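You operate a simulated robot arm through the tools that you are given. There is no shell and no other tool.

The job below is to be done with a simulated robot arm. You get a single attempt, and the scene is never put back.

JOB
Scrub the green stain off the basin, then fill and drain it.
Fine: use the brush and put it back, fill to the line, pump off, drain shut again. Set down upright: scrub brush. What is to be rubbed or washed off counts as gone when no trace of it is left.
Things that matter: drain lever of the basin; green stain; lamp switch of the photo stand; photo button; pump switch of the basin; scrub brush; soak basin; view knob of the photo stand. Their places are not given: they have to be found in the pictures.

It is judged by the outcome, as a careful person would: the job done as asked, and still so three seconds after it is handed in. It fails if anything else is knocked over, pushed out of place, dropped, spilled or broken.

ROBOT AND FRAMES
A 6-joint arm with a two-finger gripper, fixed in place. Base frame: the origin is at the foot of the arm, x ahead of it, y to its left, z up; the work surface is at about z = 0.76. Lengths are in m, angles in rad, forces in N, time in s.
With the tool pointing down near the work surface it reaches from about 0.1 to 0.74 m from the base axis. Its first joint turns from -2.897 to 2.897 rad. Payload 2.45 kg.
Tool frame: the origin (TCP) lies between the finger pads and is the grasp point; the fingertips stand 0.026 m ahead of it; z points along the fingers, y is the line along which they close. The gripper opens to 0.096 m. The gripper's body begins 0.069 m behind the TCP.
Orientation is that of the tool frame in the base frame, as [roll, pitch, yaw] about the fixed x, y, z axes, in that order (R = Rz(yaw) Ry(pitch) Rx(roll)). With the fingers straight down and closing along the base's y, the tool's x points along the base's -x, its y along +y and its z along -z.

CONTROLS
- The arm moves only by the tool send_rows. Its argument "moves" is one flat list of numbers, 7 for each row, row after row: the shift along the tool's x, y, z in units of 500 mm (1.0 is 500 mm), then the turn, a rotation vector about the tool's x, y, z in units of 60 degrees (1.0 is 60 degrees), then the closure, from 0 (fully open) to 1 (shut). In form: [dx, dy, dz, wx, wy, wz, gripper, dx, dy, dz, wx, wy, wz, gripper, ...]. A call has 1 to 20 rows; each row is the pose to reach, as a shift and turn from the pose commanded when the call began, along the tool's axes at that moment. A call with a number of a shift or a turn outside -1 to 1 is refused whole. A row lasts 0.2 s, in which the tool goes at most 0.05 m and 0.15 rad; a call with a longer step from one row to the next is refused whole, and so is a gripper value outside its range. A pose out of reach is approached as far as the arm can. The call stops where the force on the tool passes 60 N (or 10 N more than at its start, if that is more) or the arm is blocked; 0.2 s more then pass. The fingers move at their own pace and stop on an object; they squeeze with about 24 N. The grip force told is the motor's: it shows also when the fingers shut on nothing. Time passes only in rows, and 0.2 s behind the last, so rows that repeat a pose let the fingers close. The reply holds the time, the measured pose of the TCP, the force on the tool along the base axes, the opening and the grip force, in the units named above and with some noise, with the torque about the TCP (base axes, N m) and any sound that the robot's microphone picked up.
- Cameras (640 x 400 px; columns grow to the right, rows downward): "scene" is fixed at [0.2188, -0.6527, 1.3136]; the picture's right is [0.80, -0.60, 0.00], its down [-0.26, -0.35, -0.90] and it looks along [0.54, 0.72, -0.43] (base axes); focal length 312 px, centre (320, 200). "wrist" rides on the gripper at [0.081, 0.003, -0.098] in the tool frame; the picture's right is [-0.04, 1.00, 0.00], its down [-0.73, -0.03, -0.68] and it looks along [-0.68, -0.03, 0.73] (tool axes); focal length 256 px, centre (320, 200).
- snapshot(camera): a new picture of that camera. It takes no simulated time.
- move_column(by): slides the trunk up (or, below 0, down) by that many m; the arm rides with it, the base frame stays. It gives what a move gives, with no picture.
- measure_at(camera, pixels): for up to 12 pixels [column, row] of the newest picture of that camera ("zoom" is the newest enlarged one), the place [x, y, z] in the base frame of the surface seen there, good to about 0.002 m. It takes no simulated time.
- zoom(camera, box): a new picture of the part [left, top, right, bottom] of that camera's present view, enlarged. It takes no simulated time.
- hand_in(): hands the job in; it is judged then, once.

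Leave the gripper open and the arm clear of the work at the hand-in unless told otherwise.

The tools are called after "Request:" as name(argument=value, ...) on one line, values as JSON. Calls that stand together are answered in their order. send_rows: Moves the arm, as the interface text tells. Its arguments: {"type":"object","properties":{"moves":{"type":"array","items":{"type":"number"}}},"required":["moves"]} The other tools are called the same way: move_column (by) slides the trunk up or down; snapshot (camera) takes a picture; measure_at (camera, pixels) gives the place of the surface under pixels of a picture; zoom (camera, box) takes an enlarged picture of a part of a camera's view; hand_in () hands the job in.

At the start:

```text
clock: 0.0
tool_pos: [0.4472, 0.0509, 1.0078]
orientation: [3.14, 0.003, -3.14]
ft_force: [0.3, 0.0, -0.3]
moment: [-0.04, -0.04, -0.07]
opening: 0.096
gripper_force: 0.2
trunk travel left (down, up): [-0.15, 0.0]
```

scene: 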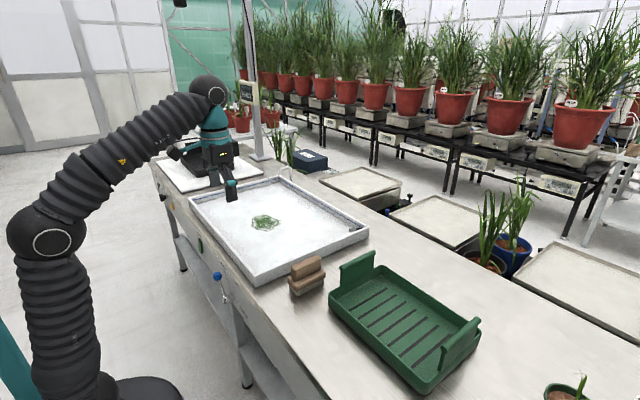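
wrist: 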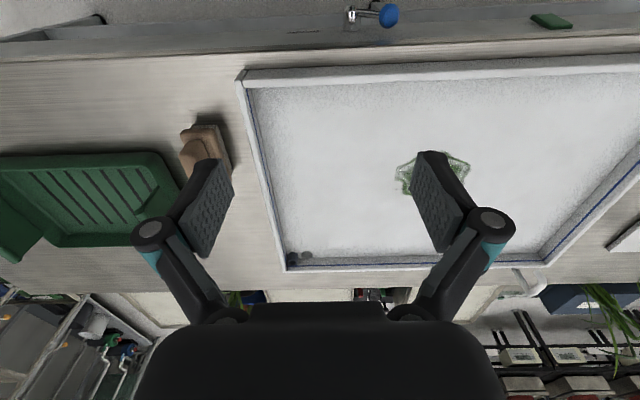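

I see a shallow grey basin with a green stain, a brown brush to the right of it, and a green tray. There is a blue knob on a lever at the bench front, and a green thing on the bench front near (200,245). I'll zoom in on the parts of the scene first.

Request:
zoom(camera="scene", box=[150, 130, 390, 310])

Request:
zoom(camera="scene", box=[150, 220, 290, 310])

Request:
zoom(camera="scene", box=[140, 70, 340, 200])

Request:
zoom(camera="scene", box=[260, 230, 500, 400])

```text
2.22 times, centred on (270, 220) of scene
```

zoom: 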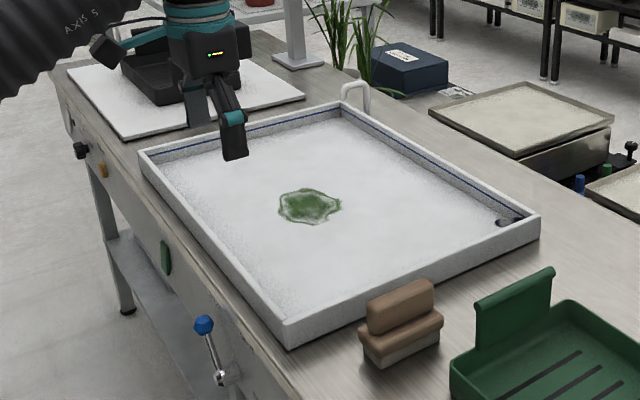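

```text
4.44 times, centred on (220, 265) of scene
```

zoom: 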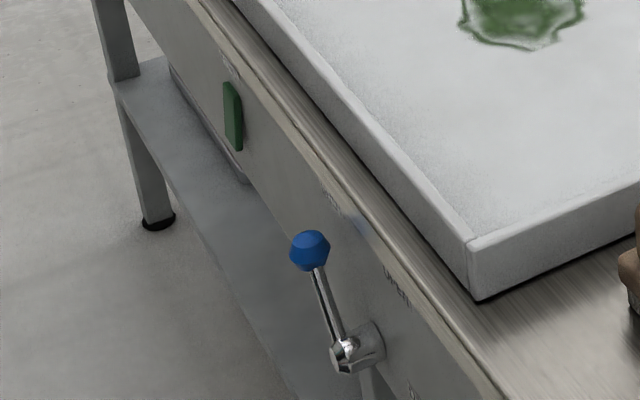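

```text
3.08 times, centred on (240, 135) of scene
```

zoom: 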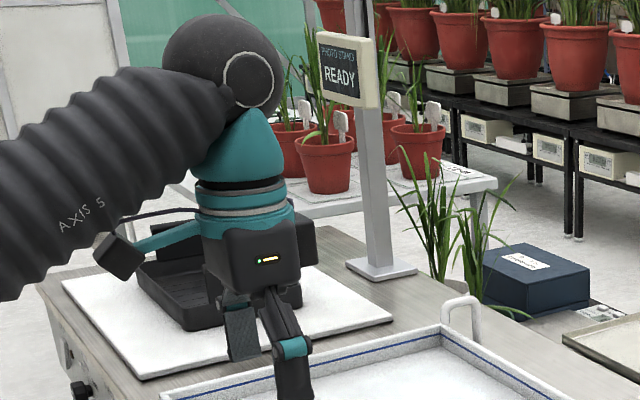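

```text
2.35 times, centred on (380, 315) of scene
```

zoom: 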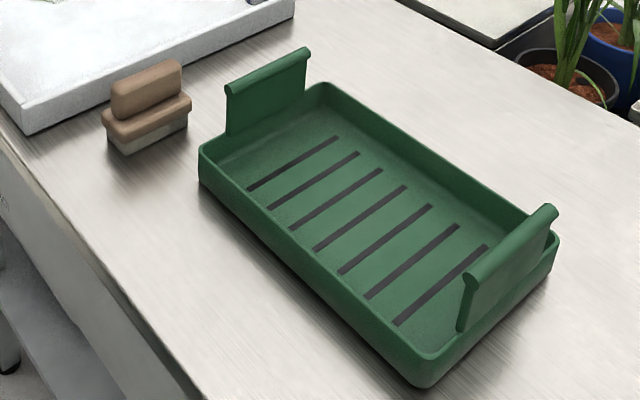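

I'll measure key points: basin corners, stain, brush, lever, green switch, and the left-hand controls.

Request:
snapshot(camera="scene")

Request:
snapshot(camera="wrist")

Request:
measure_at(camera="scene", pixels=[[217, 276], [224, 299], [200, 245], [258, 285], [189, 199], [366, 230], [264, 222], [305, 262], [308, 285], [352, 224], [283, 165], [320, 250]])

Request:
measure_at(camera="wrist", pixels=[[388, 14], [352, 14], [551, 21], [432, 175], [205, 145], [240, 80], [290, 265], [543, 262], [303, 257], [400, 120], [300, 150], [525, 280]])

```text
taken
```

scene: 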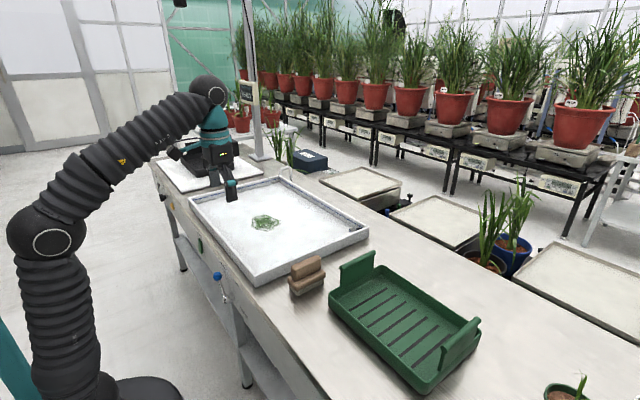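

```text
taken
```

wrist: 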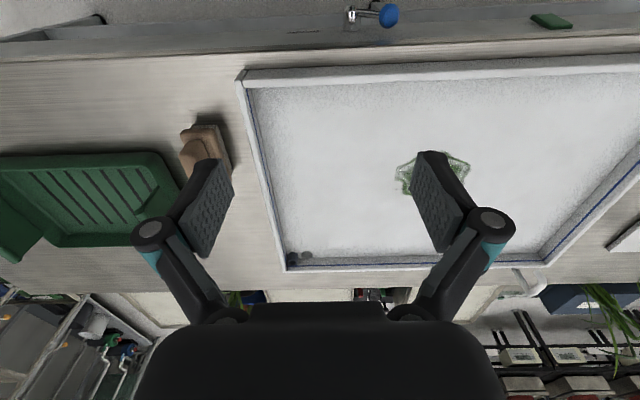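

```text
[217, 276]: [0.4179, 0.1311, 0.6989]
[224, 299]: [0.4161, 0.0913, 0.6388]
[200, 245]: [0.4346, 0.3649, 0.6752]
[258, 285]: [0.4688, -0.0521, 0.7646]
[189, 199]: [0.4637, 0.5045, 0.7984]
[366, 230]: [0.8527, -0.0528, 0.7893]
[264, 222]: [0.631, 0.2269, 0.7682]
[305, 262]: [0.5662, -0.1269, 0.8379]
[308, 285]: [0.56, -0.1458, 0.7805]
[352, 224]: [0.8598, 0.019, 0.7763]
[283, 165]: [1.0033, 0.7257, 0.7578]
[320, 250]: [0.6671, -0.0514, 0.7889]
```

```text
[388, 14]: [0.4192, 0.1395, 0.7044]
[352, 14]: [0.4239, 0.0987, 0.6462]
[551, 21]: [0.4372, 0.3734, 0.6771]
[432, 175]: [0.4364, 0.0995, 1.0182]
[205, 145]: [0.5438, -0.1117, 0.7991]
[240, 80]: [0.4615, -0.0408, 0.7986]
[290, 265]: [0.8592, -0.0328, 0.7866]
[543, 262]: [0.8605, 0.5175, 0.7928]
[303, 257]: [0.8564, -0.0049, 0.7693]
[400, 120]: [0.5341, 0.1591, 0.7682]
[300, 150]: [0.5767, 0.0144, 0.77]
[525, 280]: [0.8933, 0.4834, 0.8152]
```

The lever ball is at about (0.418, 0.131, 0.70) with its pivot at (0.416, 0.091, 0.64). The green switch is at (0.435, 0.37, 0.677). I'll zoom closer on the panel labels and the left controls.

Request:
zoom(camera="scene", box=[205, 255, 269, 315])

Request:
zoom(camera="scene", box=[180, 220, 220, 260])

Request:
zoom(camera="scene", box=[150, 170, 220, 220])

Request:
zoom(camera="wrist", box=[320, 0, 640, 80])

```text
6.67 times, centred on (237, 285) of scene
```

zoom: 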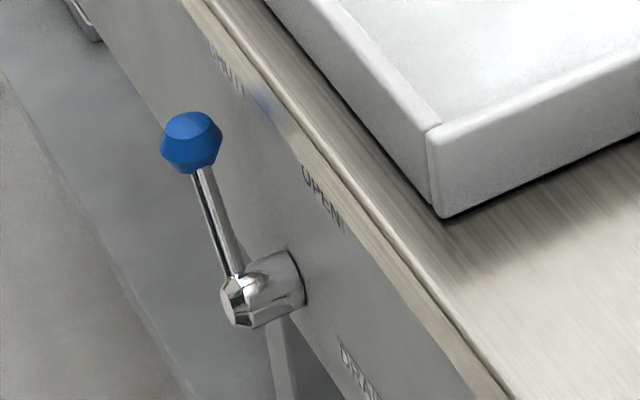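

```text
10.00 times, centred on (200, 240) of scene
```

zoom: 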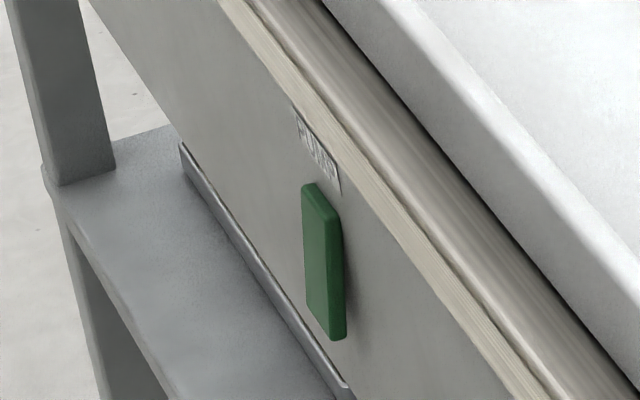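

```text
8.00 times, centred on (185, 195) of scene
```

zoom: 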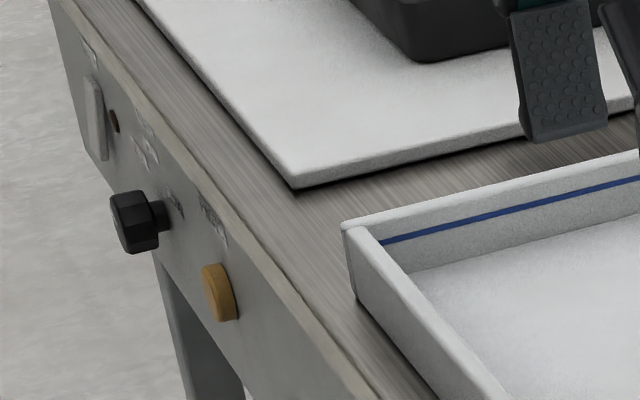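

```text
2.00 times, centred on (480, 40) of wrist
```

zoom: 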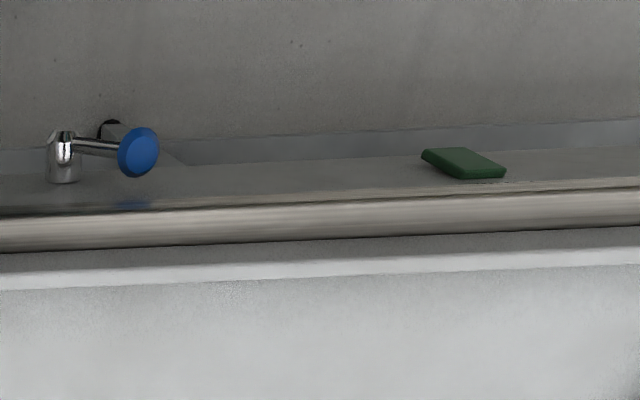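

The label above the lever's left side reads "SHUT", and "OPEN" is to its right. "DRAIN" is further along and "PUMP" is above the green rocker. I'll measure those labels and the far-left controls.

Request:
measure_at(camera="scene", pixels=[[223, 265], [237, 285], [243, 310], [200, 235], [199.5, 241], [201, 252], [168, 197], [177, 206], [162, 185], [182, 198], [172, 195], [164, 184]])

Request:
zoom(camera="scene", box=[214, 255, 246, 275])

Request:
zoom(camera="scene", box=[225, 295, 257, 330])

Request:
zoom(camera="scene", box=[340, 205, 380, 245])

```text
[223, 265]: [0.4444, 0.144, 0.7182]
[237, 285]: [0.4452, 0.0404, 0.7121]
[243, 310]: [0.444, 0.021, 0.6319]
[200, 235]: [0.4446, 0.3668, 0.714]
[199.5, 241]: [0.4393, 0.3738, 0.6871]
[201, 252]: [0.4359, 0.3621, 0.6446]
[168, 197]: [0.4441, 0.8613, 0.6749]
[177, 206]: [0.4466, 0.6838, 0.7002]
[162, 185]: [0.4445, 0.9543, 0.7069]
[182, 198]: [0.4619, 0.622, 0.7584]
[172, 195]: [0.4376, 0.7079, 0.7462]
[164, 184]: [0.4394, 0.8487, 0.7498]
```

```text
16.00 times, centred on (230, 265) of scene
```

zoom: 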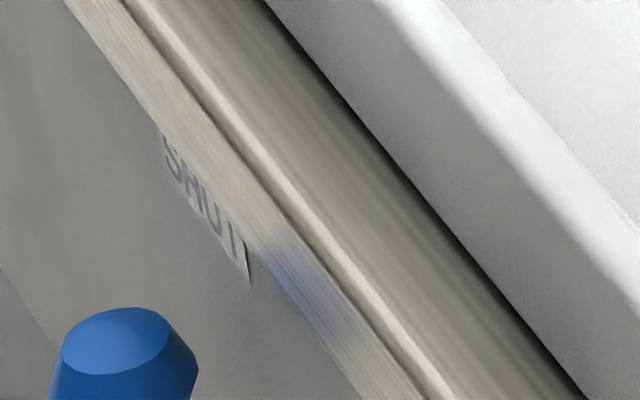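

```text
11.43 times, centred on (241, 312) of scene
```

zoom: 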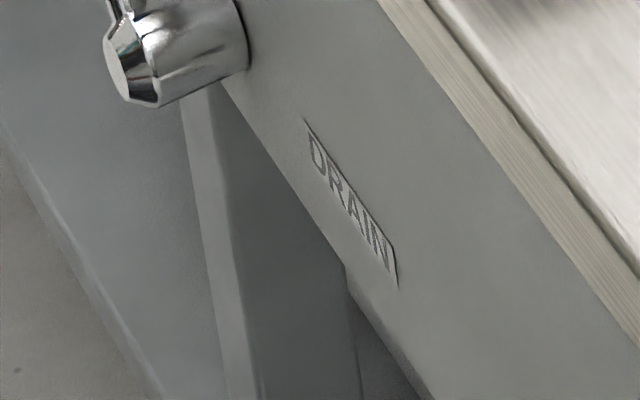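

```text
10.00 times, centred on (360, 225) of scene
```

zoom: 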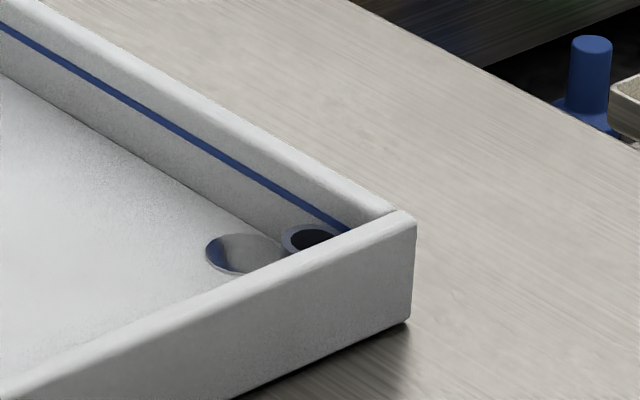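

The panel face is at x≈0.444. The lever leans to SHUT now, and the rocker marked PUMP sits at y≈0.367. Next I'll look closely at the brush.

Request:
zoom(camera="wrist", box=[160, 100, 260, 200])

Request:
zoom(camera="scene", box=[280, 245, 336, 301])

Request:
measure_at(camera="scene", pixels=[[292, 266], [319, 258], [298, 262], [313, 258], [291, 278], [302, 283], [323, 270], [303, 295], [288, 288], [325, 278], [296, 275], [316, 265]])

```text
4.00 times, centred on (210, 150) of wrist
```

zoom: 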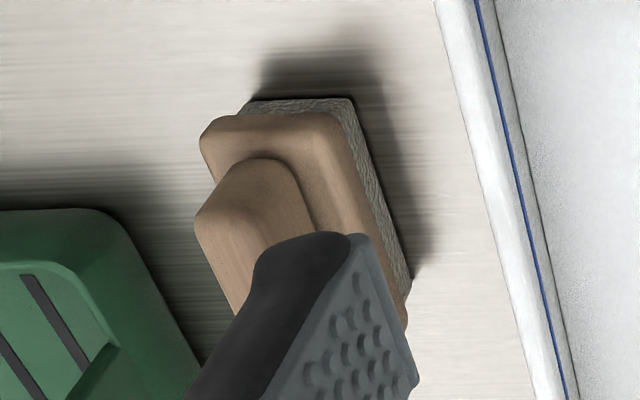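

```text
7.14 times, centred on (308, 273) of scene
```

zoom: 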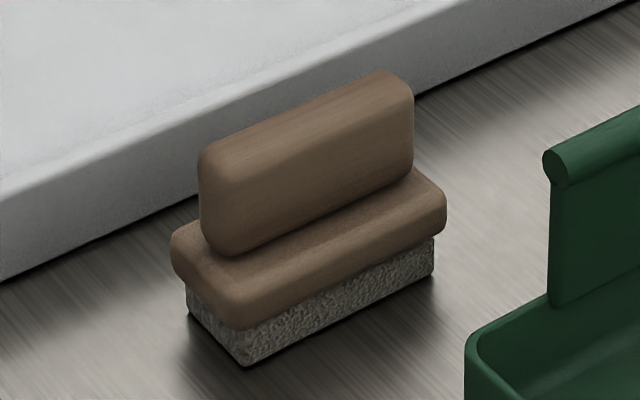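

```text
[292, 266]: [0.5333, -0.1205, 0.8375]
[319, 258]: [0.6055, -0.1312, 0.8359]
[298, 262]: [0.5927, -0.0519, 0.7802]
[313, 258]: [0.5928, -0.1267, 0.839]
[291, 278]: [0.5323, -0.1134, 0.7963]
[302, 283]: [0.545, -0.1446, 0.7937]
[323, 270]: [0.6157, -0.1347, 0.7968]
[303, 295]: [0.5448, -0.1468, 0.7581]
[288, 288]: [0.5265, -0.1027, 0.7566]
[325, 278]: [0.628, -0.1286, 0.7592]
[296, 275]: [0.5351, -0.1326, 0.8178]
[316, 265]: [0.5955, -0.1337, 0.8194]
```

The brush is made up of a grey scrubbing pad (z 0.76–0.78), a wooden plate and a grip (top at z≈0.838). It lies along x with its grip centred near (0.57, −0.122). I'll move the open gripper sideways and slightly back for a clear overhead view.

Request:
send_rows(moves=[0.03, -0.09, 0, 0, 0, 0, 0, 0.06, -0.18, 0, 0, 0, 0, 0, 0.09, -0.27, 0, 0, 0, 0, 0, 0.094, -0.346, 0, 0, 0, 0, 0, 0.094, -0.346, 0, 0, 0, 0, 0])

Request:
snapshot(camera="wrist")

Request:
zoom(camera="wrist", box=[260, 110, 380, 230])

```text
clock: 1.2
tool_pos: [0.3998, -0.1247, 1.0085]
orientation: [-3.14, 0.003, 3.14]
ft_force: [0.3, 0.7, 0.3]
moment: [-0.03, -0.02, -0.01]
opening: 0.0958
gripper_force: 0.0
trunk travel left (down, up): [-0.15, 0.0]
```

```text
taken
```

wrist: 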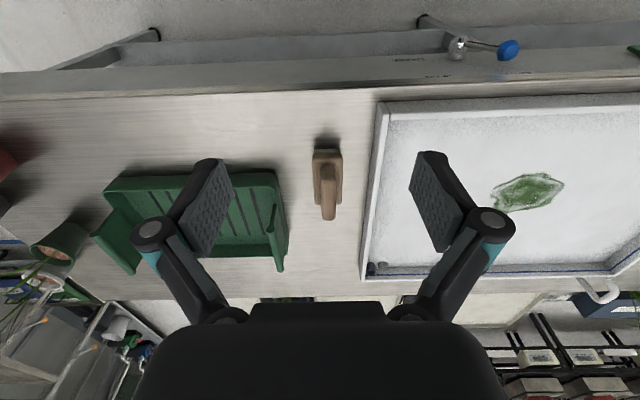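

```text
3.33 times, centred on (320, 170) of wrist
```

zoom: 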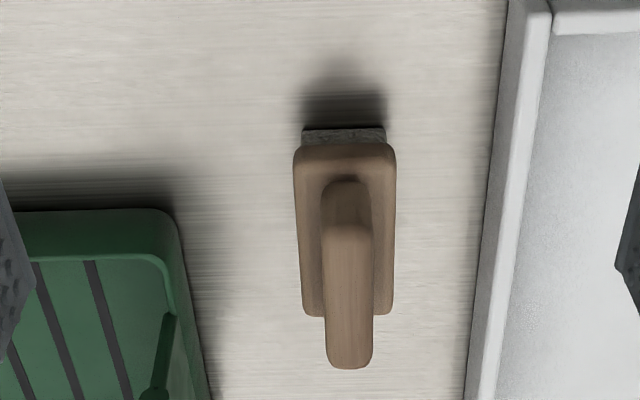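

Now the brush is clear in view. I'll measure its grip edges, plate corners and pad, and the stain outline.

Request:
measure_at(camera="zoom", pixels=[[330, 245], [368, 245], [332, 355], [369, 355], [300, 165], [391, 165], [308, 305], [389, 305], [306, 134], [382, 134], [345, 200], [350, 300]])

Request:
measure_at(camera="wrist", pixels=[[493, 190], [500, 208], [512, 182], [528, 174], [545, 174], [563, 185], [553, 198], [538, 204], [515, 206], [378, 110], [600, 96], [365, 268]])

Request:
zoom(camera="wrist", box=[470, 150, 590, 225])

```text
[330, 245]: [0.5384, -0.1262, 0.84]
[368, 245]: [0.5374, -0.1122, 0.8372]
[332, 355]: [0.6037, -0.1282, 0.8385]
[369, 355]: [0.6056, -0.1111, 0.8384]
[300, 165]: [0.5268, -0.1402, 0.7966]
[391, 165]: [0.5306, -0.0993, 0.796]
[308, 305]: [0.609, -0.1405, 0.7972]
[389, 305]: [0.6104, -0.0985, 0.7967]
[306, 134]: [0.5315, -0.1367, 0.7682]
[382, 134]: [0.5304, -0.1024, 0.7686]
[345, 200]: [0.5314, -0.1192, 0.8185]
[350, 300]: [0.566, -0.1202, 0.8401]
```

```text
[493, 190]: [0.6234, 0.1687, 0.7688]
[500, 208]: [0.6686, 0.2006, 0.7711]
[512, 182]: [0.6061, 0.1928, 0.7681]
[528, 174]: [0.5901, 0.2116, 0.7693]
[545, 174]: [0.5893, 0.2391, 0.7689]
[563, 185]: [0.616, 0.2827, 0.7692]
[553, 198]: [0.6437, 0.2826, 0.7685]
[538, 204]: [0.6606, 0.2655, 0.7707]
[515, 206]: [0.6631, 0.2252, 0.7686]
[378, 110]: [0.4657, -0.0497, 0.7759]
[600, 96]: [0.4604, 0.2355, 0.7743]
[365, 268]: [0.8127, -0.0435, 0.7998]
```

```text
5.33 times, centred on (530, 188) of wrist
```

zoom: 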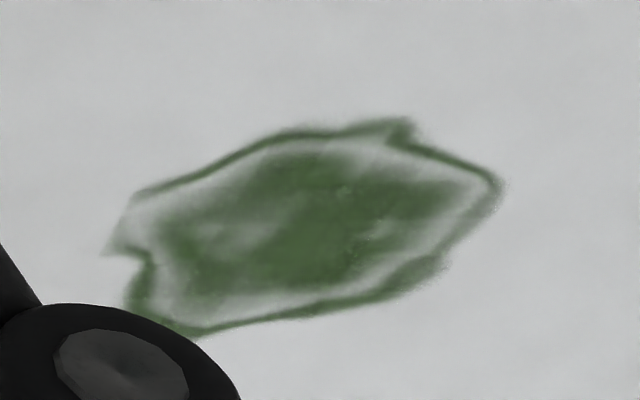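

The brush grip is centred at (0.570, −0.1195), about 22 mm wide, with its top at z=0.839 and the plate top at 0.797. The stain spans x 0.585–0.675 and y 0.165–0.29, and the basin floor is at z≈0.769. I'll go above the brush with the fingers half closed.

Request:
send_rows(moves=[-0.068, 0.002, 0.043, 0, 0, 0, 0.2, -0.136, 0.004, 0.086, 0, 0, 0, 0.45, -0.204, 0.006, 0.13, 0, 0, 0, 0.45, -0.272, 0.008, 0.173, 0, 0, 0, 0.45, -0.3394, 0.0104, 0.217, 0, 0, 0, 0.45, -0.3394, 0.0104, 0.217, 0, 0, 0, 0.45])

Request:
snapshot(camera="wrist")

Request:
snapshot(camera="scene")

```text
clock: 2.6
tool_pos: [0.5701, -0.1165, 0.8975]
orientation: [3.141, 0.002, -3.14]
ft_force: [-0.3, -0.1, -0.4]
moment: [-0.01, 0.03, -0.02]
opening: 0.0527
gripper_force: 0.1
trunk travel left (down, up): [-0.15, 0.0]
```

```text
taken
```

wrist: 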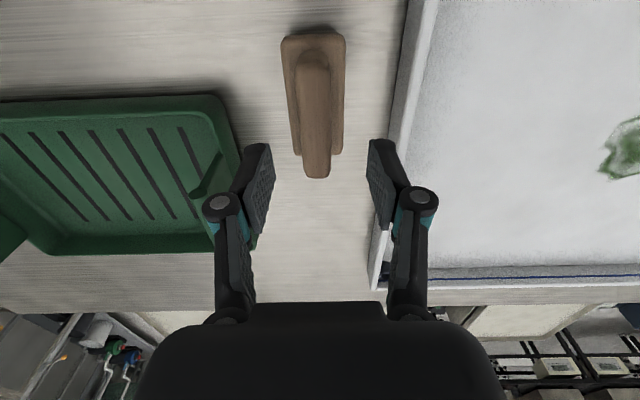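

```text
taken
```

scene: 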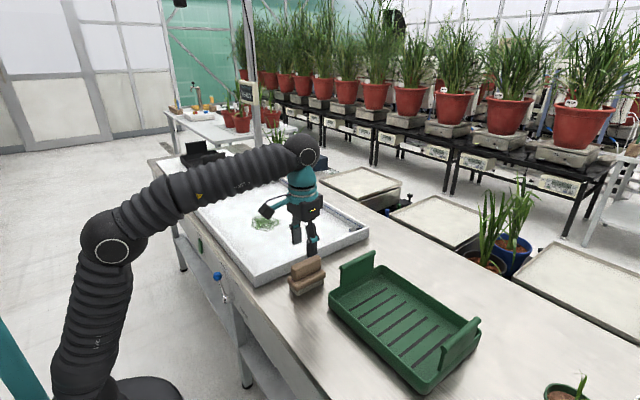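

Aligned: the grip sits at column 316, between the fingers. I'll re-measure it from here before descending.

Request:
measure_at(camera="wrist", pixels=[[303, 90], [325, 90], [308, 165], [327, 165], [317, 130], [317, 60], [285, 60], [343, 60], [294, 145], [342, 145], [318, 176], [240, 150]])

```text
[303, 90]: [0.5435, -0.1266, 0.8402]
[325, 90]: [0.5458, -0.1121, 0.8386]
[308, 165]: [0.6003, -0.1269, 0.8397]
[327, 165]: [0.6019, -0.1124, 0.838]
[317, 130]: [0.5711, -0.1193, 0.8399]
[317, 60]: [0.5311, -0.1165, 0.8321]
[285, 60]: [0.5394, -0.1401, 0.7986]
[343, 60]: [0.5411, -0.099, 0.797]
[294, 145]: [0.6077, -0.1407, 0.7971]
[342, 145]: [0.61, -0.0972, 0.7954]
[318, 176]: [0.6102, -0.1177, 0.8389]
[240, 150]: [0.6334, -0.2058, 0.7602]
```

Grip centre confirmed at (0.571, −0.1195). I'll descend to z≈0.828 with the fingertips just above the plate, then close.

Request:
send_rows(moves=[0, -0.003, 0.05, 0, 0, 0, 0.45, 0, -0.003, 0.1, 0, 0, 0, 0.45, 0, -0.003, 0.139, 0, 0, 0, 0.45, 0, -0.003, 0.139, 0, 0, 0, 0.45])

```text
clock: 3.6
tool_pos: [0.5704, -0.1178, 0.83]
orientation: [3.141, 0.004, -3.141]
ft_force: [0.5, 0.2, 0.4]
moment: [-0.01, 0.01, -0.02]
opening: 0.0531
gripper_force: 0.2
trunk travel left (down, up): [-0.15, 0.0]
```

No contact on the way down (force is about 0). Closing the fingers on the grip now.

Request:
send_rows(moves=[0, 0, 0, 0, 0, 0, 0.7, 0, 0, 0, 0, 0, 0, 1, 0, 0, 0, 0, 0, 0, 1, 0, 0, 0, 0, 0, 0, 1])

Request:
snapshot(camera="wrist")

```text
clock: 4.6
tool_pos: [0.5705, -0.1199, 0.8288]
orientation: [3.141, 0.003, -3.142]
ft_force: [-0.4, -1.1, 0.8]
moment: [0.0, -0.04, -0.04]
opening: 0.0216
gripper_force: 23.7
trunk travel left (down, up): [-0.15, 0.0]
```

```text
taken
```

wrist: 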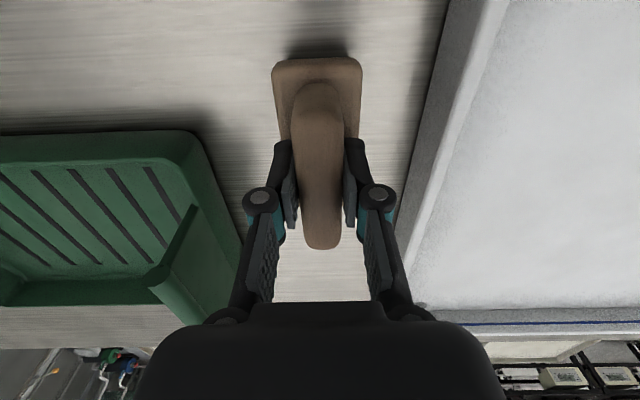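

The brush is held (opening 21.6 mm, grip 23.7 N). I'll lift it about 8 cm and carry it over the basin wall to above the stain.

Request:
send_rows(moves=[0, 0, -0.06, 0, 0, 0, 1, 0, 0, -0.12, 0, 0, 0, 1, 0, 0, -0.16, 0, 0, 0, 1, -0.013, 0.077, -0.16, 0, 0, 0, 1, -0.026, 0.154, -0.16, 0, 0, 0, 1, -0.039, 0.231, -0.16, 0, 0, 0, 1, -0.052, 0.308, -0.16, 0, 0, 0, 1, -0.065, 0.385, -0.16, 0, 0, 0, 1, -0.078, 0.462, -0.16, 0, 0, 0, 1, -0.091, 0.539, -0.16, 0, 0, 0, 1, -0.104, 0.616, -0.16, 0, 0, 0, 1, -0.118, 0.69, -0.16, 0, 0, 0, 1, -0.118, 0.69, -0.16, 0, 0, 0, 1])

Request:
snapshot(camera="wrist")

Request:
snapshot(camera="scene")

```text
clock: 7.4
tool_pos: [0.6272, 0.2266, 0.904]
orientation: [3.14, 0.005, -3.141]
ft_force: [0.6, -0.1, -0.3]
moment: [0.0, 0.04, 0.0]
opening: 0.0002
gripper_force: 23.9
out of reach, approached as far as the arm can: row 12, 13
trunk travel left (down, up): [-0.15, 0.0]
```

```text
taken
```

wrist: 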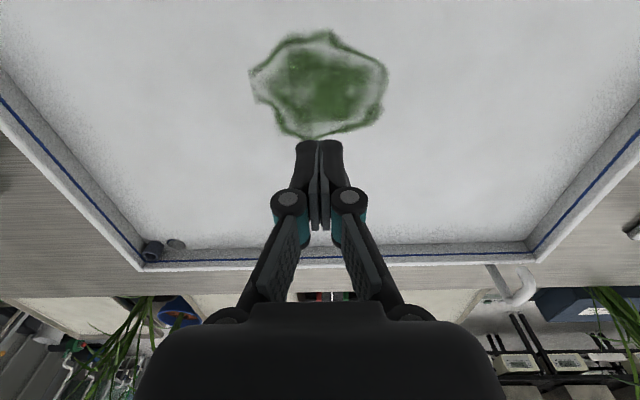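

```text
taken
```

scene: 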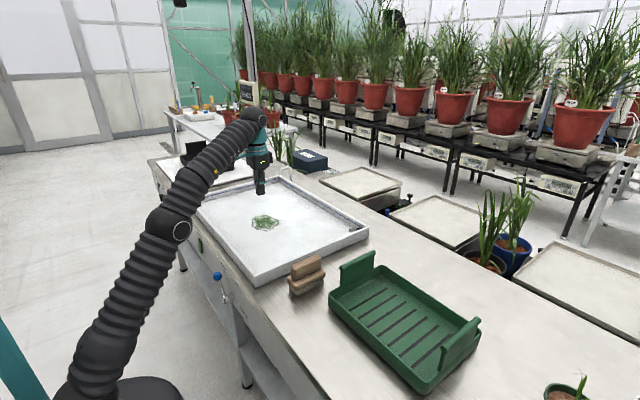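

The fingers are shut on nothing and the brush is still beside the basin, so it slipped out during the lift. I'll check whether it moved or tipped.

Request:
zoom(camera="scene", box=[280, 245, 336, 301])

Request:
measure_at(camera="scene", pixels=[[292, 266], [319, 258], [313, 258], [291, 278], [302, 283], [323, 270], [303, 295], [288, 288], [296, 275], [316, 265]])

```text
7.14 times, centred on (308, 273) of scene
```

zoom: 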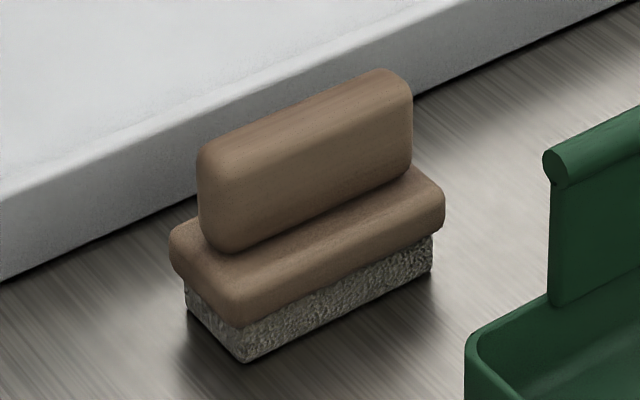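

```text
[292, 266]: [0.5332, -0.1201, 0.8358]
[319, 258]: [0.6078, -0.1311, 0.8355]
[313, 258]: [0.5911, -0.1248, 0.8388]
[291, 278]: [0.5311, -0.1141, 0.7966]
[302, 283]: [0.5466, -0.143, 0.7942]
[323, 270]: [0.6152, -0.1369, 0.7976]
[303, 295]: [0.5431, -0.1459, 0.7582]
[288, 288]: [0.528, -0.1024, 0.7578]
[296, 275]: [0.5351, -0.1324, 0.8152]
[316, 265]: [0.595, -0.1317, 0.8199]
```

The brush hasn't shifted by more than about 1 mm and is still upright. I'll go back above it with the fingers half open, grip a little lower and lift slowly while watching the force.

Request:
send_rows(moves=[0.013, -0.077, 0, 0, 0, 0, 0.9, 0.026, -0.154, 0, 0, 0, 0, 0.8, 0.039, -0.231, 0, 0, 0, 0, 0.7, 0.052, -0.308, 0, 0, 0, 0, 0.6, 0.065, -0.385, 0, 0, 0, 0, 0.5, 0.078, -0.462, 0, 0, 0, 0, 0.45, 0.091, -0.539, 0, 0, 0, 0, 0.45, 0.104, -0.616, 0, 0, 0, 0, 0.45, 0.116, -0.69, 0, 0, 0, 0, 0.45, 0.116, -0.69, 0, 0, 0, 0, 0.45, 0.116, -0.69, 0, 0, 0, 0, 0.45])

Request:
snapshot(camera="wrist")

Request:
zoom(camera="wrist", box=[270, 20, 370, 120])

```text
clock: 9.8
tool_pos: [0.5683, -0.1205, 0.9041]
orientation: [3.141, 0.003, 3.141]
ft_force: [0.5, 0.1, 0.0]
moment: [0.02, 0.06, 0.03]
opening: 0.053
gripper_force: 0.1
trunk travel left (down, up): [-0.15, 0.0]
```

```text
taken
```

wrist: 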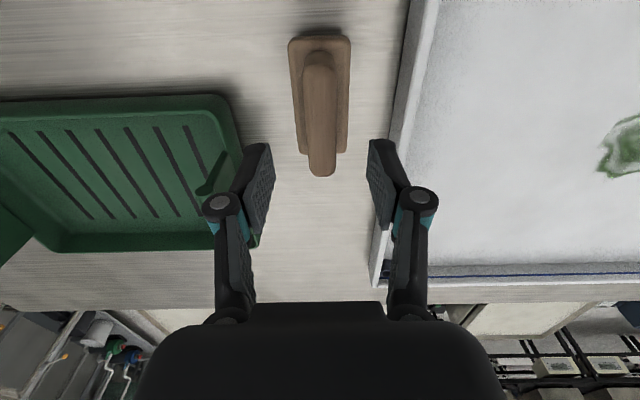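

```text
4.00 times, centred on (320, 70) of wrist
```

zoom: 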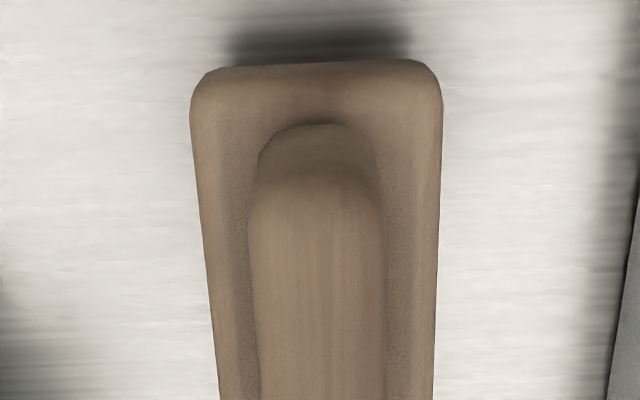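

Aligned with the brush again at (0.568, −0.1205). I'll descend to z≈0.825 and close.

Request:
send_rows(moves=[-0.004, 0, 0.05, 0, 0, 0, 0.45, -0.004, 0, 0.1, 0, 0, 0, 0.45, -0.004, 0, 0.14, 0, 0, 0, 0.45, -0.004, 0, 0.157, 0, 0, 0, 0.45, -0.004, 0, 0.157, 0, 0, 0, 0.6, -0.004, 0, 0.157, 0, 0, 0, 0.8, -0.004, 0, 0.157, 0, 0, 0, 1, -0.004, 0, 0.157, 0, 0, 0, 1, -0.004, 0, 0.157, 0, 0, 0, 1, -0.004, 0, 0.157, 0, 0, 0, 1])

```text
clock: 12.0
tool_pos: [0.5705, -0.1191, 0.8259]
orientation: [3.14, 0.001, -3.141]
ft_force: [0.4, 0.1, 0.6]
moment: [0.01, 0.0, 0.0]
opening: 0.0213
gripper_force: 23.9
trunk travel left (down, up): [-0.15, 0.0]
```

Gripped again, 21.3 mm at 23.9 N. Now a slow 12 mm lift in small steps.

Request:
send_rows(moves=[0, 0, -0.003, 0, 0, 0, 1, 0, 0, -0.006, 0, 0, 0, 1, 0, 0, -0.009, 0, 0, 0, 1, 0, 0, -0.012, 0, 0, 0, 1, 0, 0, -0.015, 0, 0, 0, 1, 0, 0, -0.018, 0, 0, 0, 1, 0, 0, -0.021, 0, 0, 0, 1, 0, 0, -0.024, 0, 0, 0, 1, 0, 0, -0.024, 0, 0, 0, 1])

Request:
zoom(camera="scene", box=[270, 235, 346, 301])

Request:
snapshot(camera="wrist")

```text
clock: 14.0
tool_pos: [0.5691, -0.1205, 0.8373]
orientation: [-3.141, 0.004, 3.141]
ft_force: [0.2, 0.5, -2.3]
moment: [0.04, 0.04, 0.0]
opening: 0.0214
gripper_force: 24.2
trunk travel left (down, up): [-0.15, 0.0]
```

```text
6.06 times, centred on (308, 268) of scene
```

zoom: 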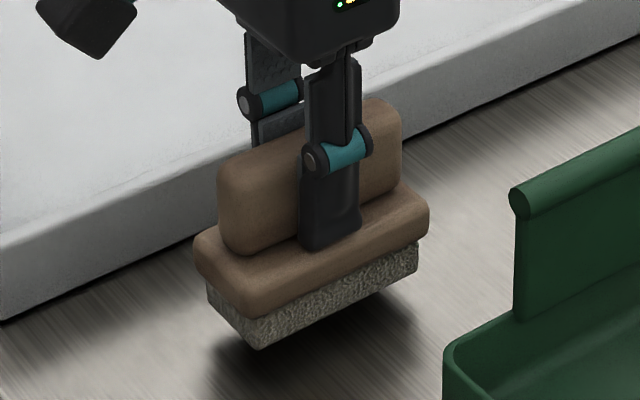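

```text
taken
```

wrist: 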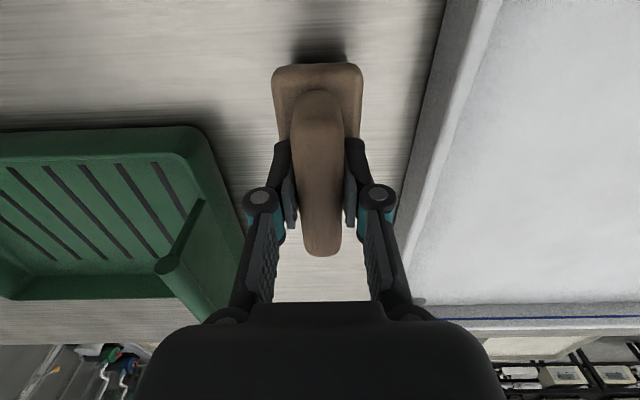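

The slow lift works: the brush is off the bench, with about 2.3 N of weight on the tool. I'll keep lifting gently, another 50 mm.

Request:
send_rows(moves=[0, 0, -0.004, 0, 0, 0, 1, 0, 0, -0.01, 0, 0, 0, 1, 0, 0, -0.018, 0, 0, 0, 1, 0, 0, -0.026, 0, 0, 0, 1, 0, 0, -0.034, 0, 0, 0, 1, 0, 0, -0.042, 0, 0, 0, 1, 0, 0, -0.05, 0, 0, 0, 1, 0, 0, -0.058, 0, 0, 0, 1, 0, 0, -0.066, 0, 0, 0, 1, 0, 0, -0.074, 0, 0, 0, 1, 0, 0, -0.082, 0, 0, 0, 1, 0, 0, -0.09, 0, 0, 0, 1, 0, 0, -0.096, 0, 0, 0, 1, 0, 0, -0.1, 0, 0, 0, 1, 0, 0, -0.1, 0, 0, 0, 1])

Request:
snapshot(camera="wrist")

```text
clock: 17.2
tool_pos: [0.5694, -0.1186, 0.8881]
orientation: [-3.141, 0.001, 3.141]
ft_force: [-0.1, 0.5, -1.3]
moment: [-0.03, 0.01, -0.01]
opening: 0.0215
gripper_force: 24.4
trunk travel left (down, up): [-0.15, 0.0]
```

```text
taken
```

wrist: 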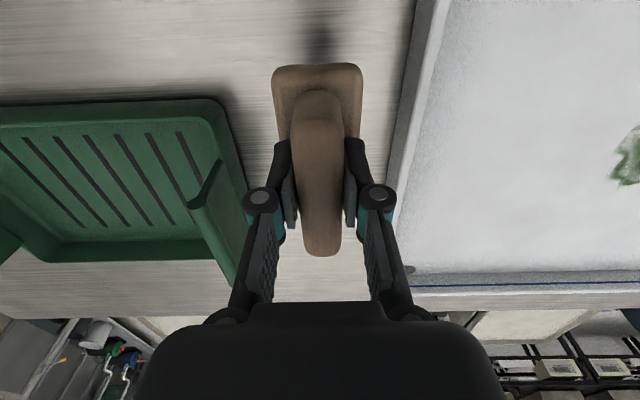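

Still held, with the pad bottom at z≈0.822, above the rim at 0.80. I'll carry it gently to the near side of the stain, about (0.62, 0.15).

Request:
send_rows(moves=[-0.002, 0.01, 0, 0, 0, 0, 1, -0.006, 0.03, 0, 0, 0, 0, 1, -0.013, 0.065, 0, 0, 0, 0, 1, -0.02, 0.105, 0, 0, 0, 0, 1, -0.028, 0.145, 0, 0, 0, 0, 1, -0.036, 0.185, 0, 0, 0, 0, 1, -0.044, 0.225, 0, 0, 0, 0, 1, -0.052, 0.265, 0, 0, 0, 0, 1, -0.06, 0.305, 0, 0, 0, 0, 1, -0.068, 0.345, 0, 0, 0, 0, 1, -0.076, 0.385, 0, 0, 0, 0, 1, -0.083, 0.425, 0, 0, 0, 0, 1, -0.09, 0.465, 0, 0, 0, 0, 1, -0.096, 0.5, 0, 0, 0, 0, 1, -0.1, 0.525, 0, 0, 0, 0, 1, -0.1, 0.535, 0, 0, 0, 0, 1, -0.1, 0.537, 0, 0, 0, 0, 1])

Request:
snapshot(camera="wrist")

Request:
zoom(camera="scene", box=[190, 150, 390, 300])

```text
clock: 20.8
tool_pos: [0.6197, 0.1488, 0.8887]
orientation: [-3.141, 0.003, -3.141]
ft_force: [0.7, 0.4, -1.5]
moment: [0.0, 0.0, -0.04]
opening: 0.0213
gripper_force: 24.1
trunk travel left (down, up): [-0.15, 0.0]
```

```text
taken
```

wrist: 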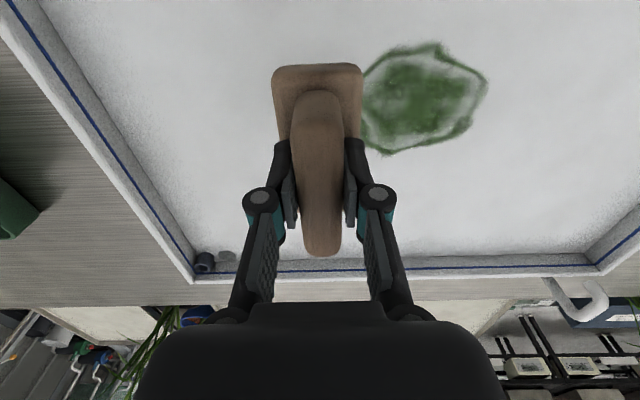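

```text
2.67 times, centred on (290, 225) of scene
```

zoom: 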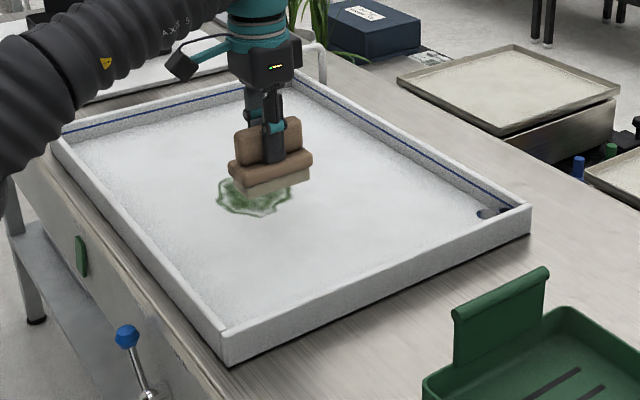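

The brush is over the basin next to the stain. I'll measure the stain outline from this closer view.

Request:
measure_at(camera="wrist", pixels=[[367, 70], [395, 50], [437, 41], [452, 60], [488, 80], [470, 118], [440, 138], [388, 156], [365, 138], [362, 100], [484, 95], [420, 95]])

```text
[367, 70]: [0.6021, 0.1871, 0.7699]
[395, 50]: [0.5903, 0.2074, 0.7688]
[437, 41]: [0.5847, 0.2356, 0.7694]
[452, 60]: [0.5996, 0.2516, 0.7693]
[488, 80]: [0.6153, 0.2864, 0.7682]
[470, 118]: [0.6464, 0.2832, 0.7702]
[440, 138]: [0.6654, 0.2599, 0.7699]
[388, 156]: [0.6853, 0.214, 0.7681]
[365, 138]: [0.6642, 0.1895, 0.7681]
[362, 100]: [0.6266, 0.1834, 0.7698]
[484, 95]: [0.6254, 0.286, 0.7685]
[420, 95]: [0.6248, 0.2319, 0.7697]
```

The stain spans x 0.584–0.686 and y 0.165–0.288. I'll lower the pad toward the floor; contact should come near TCP z≈0.835.

Request:
send_rows(moves=[0, 0.01, 0.01, 0, 0, 0, 1, 0, 0.02, 0.024, 0, 0, 0, 1, 0, 0.02, 0.04, 0, 0, 0, 1, 0, 0.02, 0.056, 0, 0, 0, 1, 0, 0.02, 0.072, 0, 0, 0, 1, 0, 0.02, 0.086, 0, 0, 0, 1, 0, 0.02, 0.096, 0, 0, 0, 1, 0, 0.02, 0.102, 0, 0, 0, 1, 0, 0.02, 0.102, 0, 0, 0, 1])

```text
clock: 22.8
tool_pos: [0.62, 0.1596, 0.8377]
orientation: [-3.141, 0.001, -3.141]
ft_force: [0.1, -1.1, -1.0]
moment: [0.02, -0.01, 0.0]
opening: 0.0216
gripper_force: 23.8
trunk travel left (down, up): [-0.15, 0.0]
```

No contact yet at z=0.838. Lowering in 1 mm steps.

Request:
send_rows(moves=[0, 0, 0.002, 0, 0, 0, 1, 0, 0, 0.004, 0, 0, 0, 1, 0, 0, 0.006, 0, 0, 0, 1, 0, 0, 0.006, 0, 0, 0, 1])

```text
clock: 23.8
tool_pos: [0.6202, 0.1589, 0.8338]
orientation: [3.142, 0.003, -3.141]
ft_force: [0.3, -0.1, -0.8]
moment: [-0.01, 0.02, 0.01]
opening: 0.0214
gripper_force: 23.8
trunk travel left (down, up): [-0.15, 0.0]
```

Request:
send_rows(moves=[0, 0, 0.002, 0, 0, 0, 1, 0, 0, 0.004, 0, 0, 0, 1, 0, 0, 0.004, 0, 0, 0, 1])

Request:
zoom(camera="scene", box=[240, 170, 320, 240])

```text
clock: 24.6
tool_pos: [0.6199, 0.1589, 0.834]
orientation: [3.139, 0.006, -3.139]
ft_force: [2.9, -0.7, 15.9]
moment: [-0.04, 0.48, -0.04]
opening: 0.0215
gripper_force: 24.2
trunk travel left (down, up): [-0.15, 0.0]
```

```text
5.71 times, centred on (280, 205) of scene
```

zoom: 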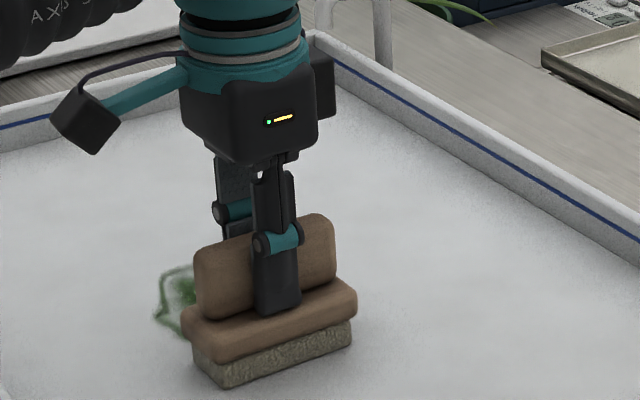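

Contact with 16 N of downward load. I'll ease up about 0.5 mm and make the first stroke along +y across the stain.

Request:
send_rows(moves=[0, 0.004, -0.001, 0, 0, 0, 1, 0, 0.016, -0.001, 0, 0, 0, 1, 0, 0.032, -0.001, 0, 0, 0, 1, 0, 0.048, -0.001, 0, 0, 0, 1, 0, 0.064, -0.001, 0, 0, 0, 1, 0, 0.08, -0.001, 0, 0, 0, 1, 0, 0.096, -0.001, 0, 0, 0, 1, 0, 0.112, -0.001, 0, 0, 0, 1])

Request:
snapshot(camera="wrist")

```text
clock: 26.4
tool_pos: [0.6204, 0.2145, 0.8338]
orientation: [3.14, 0.005, -3.141]
ft_force: [-0.2, -7.5, 18.5]
moment: [-0.18, 0.1, 0.07]
opening: 0.0214
gripper_force: 24.0
trunk travel left (down, up): [-0.15, 0.0]
```

```text
taken
```

wrist: 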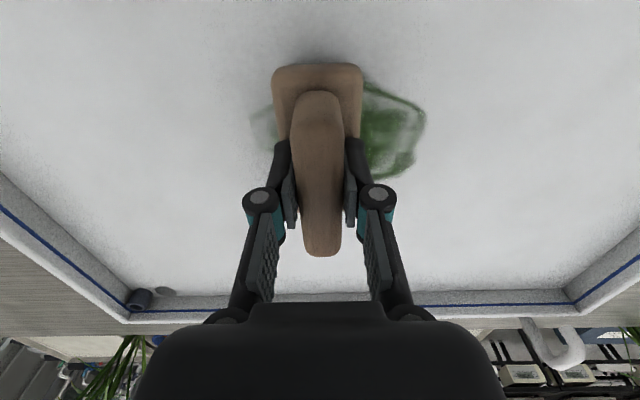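

The stain fades where the pad has passed (left of the brush). Normal load is 18 N and drag 7.5 N, and the grip is steady. I'll finish the stroke to y≈0.30 and sweep back.

Request:
send_rows(moves=[0, 0.02, 0, 0, 0, 0, 1, 0, 0.04, 0, 0, 0, 0, 1, 0, 0.06, 0, 0, 0, 0, 1, 0, 0.08, 0, 0, 0, 0, 1, 0, 0.1, 0, 0, 0, 0, 1, 0, 0.12, 0, 0, 0, 0, 1, 0, 0.14, 0, 0, 0, 0, 1, 0, 0.16, 0, 0, 0, 0, 1, 0, 0.17, 0, 0, 0, 0, 1, 0, 0.15, 0, 0, 0, 0, 1, 0, 0.13, 0, 0, 0, 0, 1, 0, 0.11, 0, 0, 0, 0, 1, 0, 0.09, 0, 0, 0, 0, 1, 0, 0.07, 0, 0, 0, 0, 1, 0, 0.05, 0, 0, 0, 0, 1, 0, 0.03, 0, 0, 0, 0, 1, 0, 0.01, 0, 0, 0, 0, 1, 0, -0.01, 0, 0, 0, 0, 1, 0, -0.03, 0, 0, 0, 0, 1, 0, -0.05, 0, 0, 0, 0, 1])

Request:
snapshot(camera="wrist")

```text
clock: 30.6
tool_pos: [0.6198, 0.1885, 0.8311]
orientation: [-3.141, 0.001, -3.14]
ft_force: [-1.2, 1.4, 3.8]
moment: [0.01, -0.12, 0.01]
opening: 0.0213
gripper_force: 23.6
trunk travel left (down, up): [-0.15, 0.0]
```

```text
taken
```

wrist: 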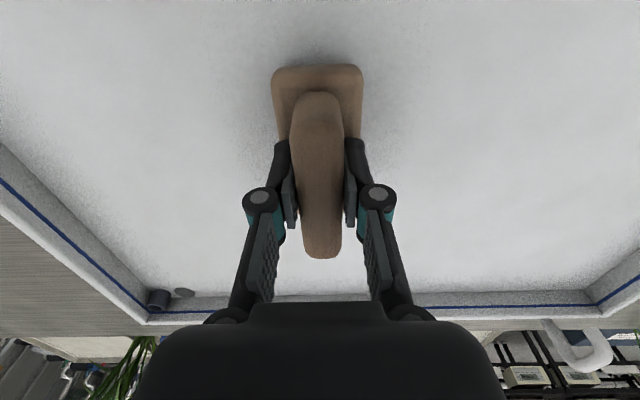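

The load has dropped to 4 N, so the brush has ridden up slightly in the grip. Most of the stain seems gone. I'll zoom in for traces.

Request:
zoom(camera="wrist", box=[220, 40, 480, 260])

Request:
zoom(camera="scene", box=[230, 180, 330, 250])

```text
1.82 times, centred on (350, 150) of wrist
```

zoom: 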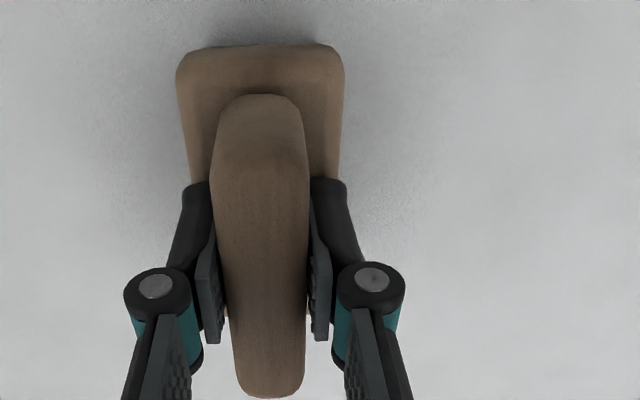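

```text
5.71 times, centred on (280, 215) of scene
```

zoom: 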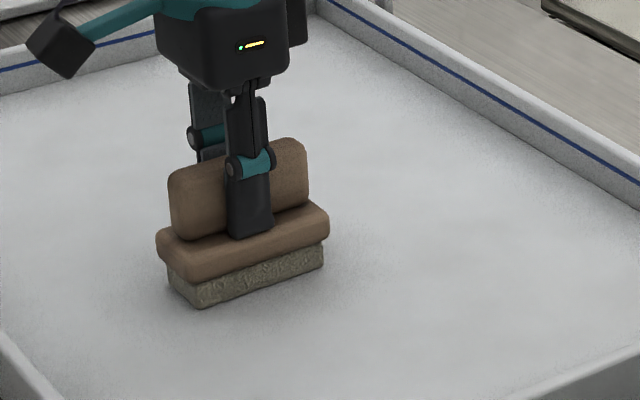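

No visible trace, but to be certain I'll make one more pass at x≈0.65, over the stain's far edge.

Request:
send_rows(moves=[0, -0.02, 0.001, 0, 0, 0, 1, 0, -0.04, 0.001, 0, 0, 0, 1, 0, -0.06, 0.001, 0, 0, 0, 1, 0, -0.077, 0.001, 0, 0, 0, 1, -0.02, -0.077, 0.001, 0, 0, 0, 1, -0.04, -0.077, 0.001, 0, 0, 0, 1, -0.06, -0.077, 0.001, 0, 0, 0, 1, -0.06, -0.055, 0.001, 0, 0, 0, 1, -0.06, -0.03, 0.001, 0, 0, 0, 1, -0.06, -0.005, 0.001, 0, 0, 0, 1, -0.06, 0.02, 0.001, 0, 0, 0, 1, -0.06, 0.045, 0.001, 0, 0, 0, 1, -0.06, 0.07, 0.001, 0, 0, 0, 1, -0.06, 0.095, 0.001, 0, 0, 0, 1, -0.06, 0.12, 0.001, 0, 0, 0, 1, -0.06, 0.145, 0.001, 0, 0, 0, 1, -0.06, 0.17, 0.001, 0, 0, 0, 1, -0.06, 0.195, 0.001, 0, 0, 0, 1, -0.06, 0.22, 0.001, 0, 0, 0, 1])

Request:
snapshot(camera="wrist")

Request:
zoom(camera="scene", box=[230, 170, 330, 250])

```text
clock: 34.6
tool_pos: [0.6506, 0.2978, 0.8323]
orientation: [-3.141, 0.003, 3.14]
ft_force: [0.2, -2.2, 9.1]
moment: [-0.1, 0.16, -0.01]
opening: 0.0216
gripper_force: 24.1
trunk travel left (down, up): [-0.15, 0.0]
```

```text
taken
```

wrist: 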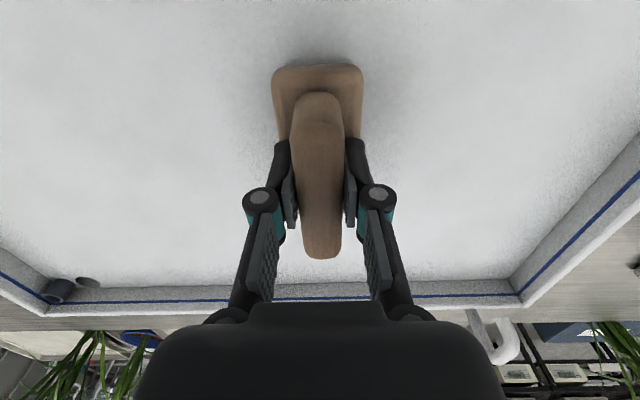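

```text
5.00 times, centred on (280, 210) of scene
```

zoom: 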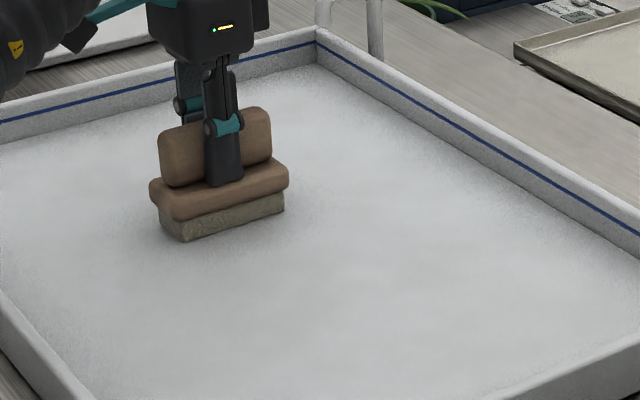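

It looks clean. I'll do one return pass at x≈0.605 to cover the near edge too, then check.

Request:
send_rows(moves=[0.022, 0, 0, 0, 0, 0, 1, 0.045, 0, 0, 0, 0, 0, 1, 0.068, 0, 0, 0, 0, 0, 1, 0.09, 0, 0, 0, 0, 0, 1, 0.09, -0.02, 0, 0, 0, 0, 1, 0.09, -0.044, 0, 0, 0, 0, 1, 0.09, -0.068, 0, 0, 0, 0, 1, 0.09, -0.092, 0, 0, 0, 0, 1, 0.09, -0.116, 0, 0, 0, 0, 1, 0.09, -0.14, 0, 0, 0, 0, 1, 0.09, -0.164, 0, 0, 0, 0, 1, 0.09, -0.188, 0, 0, 0, 0, 1, 0.09, -0.212, 0, 0, 0, 0, 1, 0.09, -0.236, 0, 0, 0, 0, 1, 0.09, -0.26, 0, 0, 0, 0, 1, 0.09, -0.284, 0, 0, 0, 0, 1, 0.09, -0.3, 0, 0, 0, 0, 1])

Request:
snapshot(camera="wrist")

Request:
zoom(camera="scene", box=[210, 170, 330, 250])

```text
clock: 38.2
tool_pos: [0.6048, 0.1476, 0.8328]
orientation: [3.141, 0.004, 3.141]
ft_force: [-0.8, 1.6, 3.6]
moment: [0.02, 0.21, -0.04]
opening: 0.0214
gripper_force: 23.9
trunk travel left (down, up): [-0.15, 0.0]
```

```text
taken
```

wrist: 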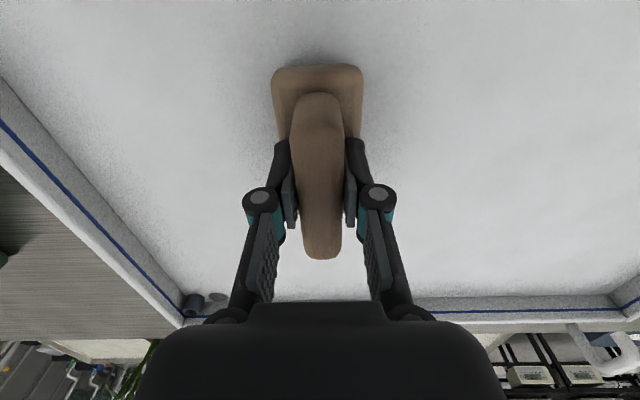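

```text
5.00 times, centred on (270, 210) of scene
```

zoom: 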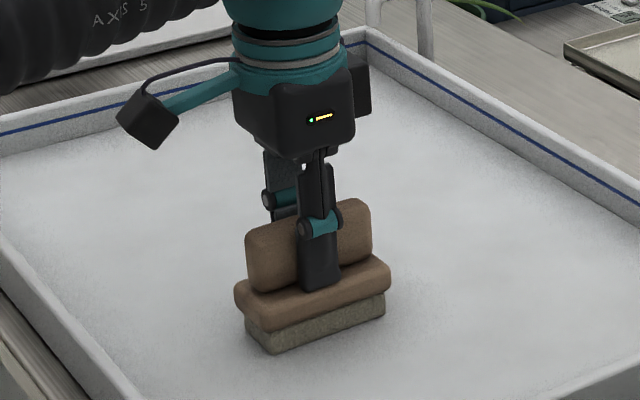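

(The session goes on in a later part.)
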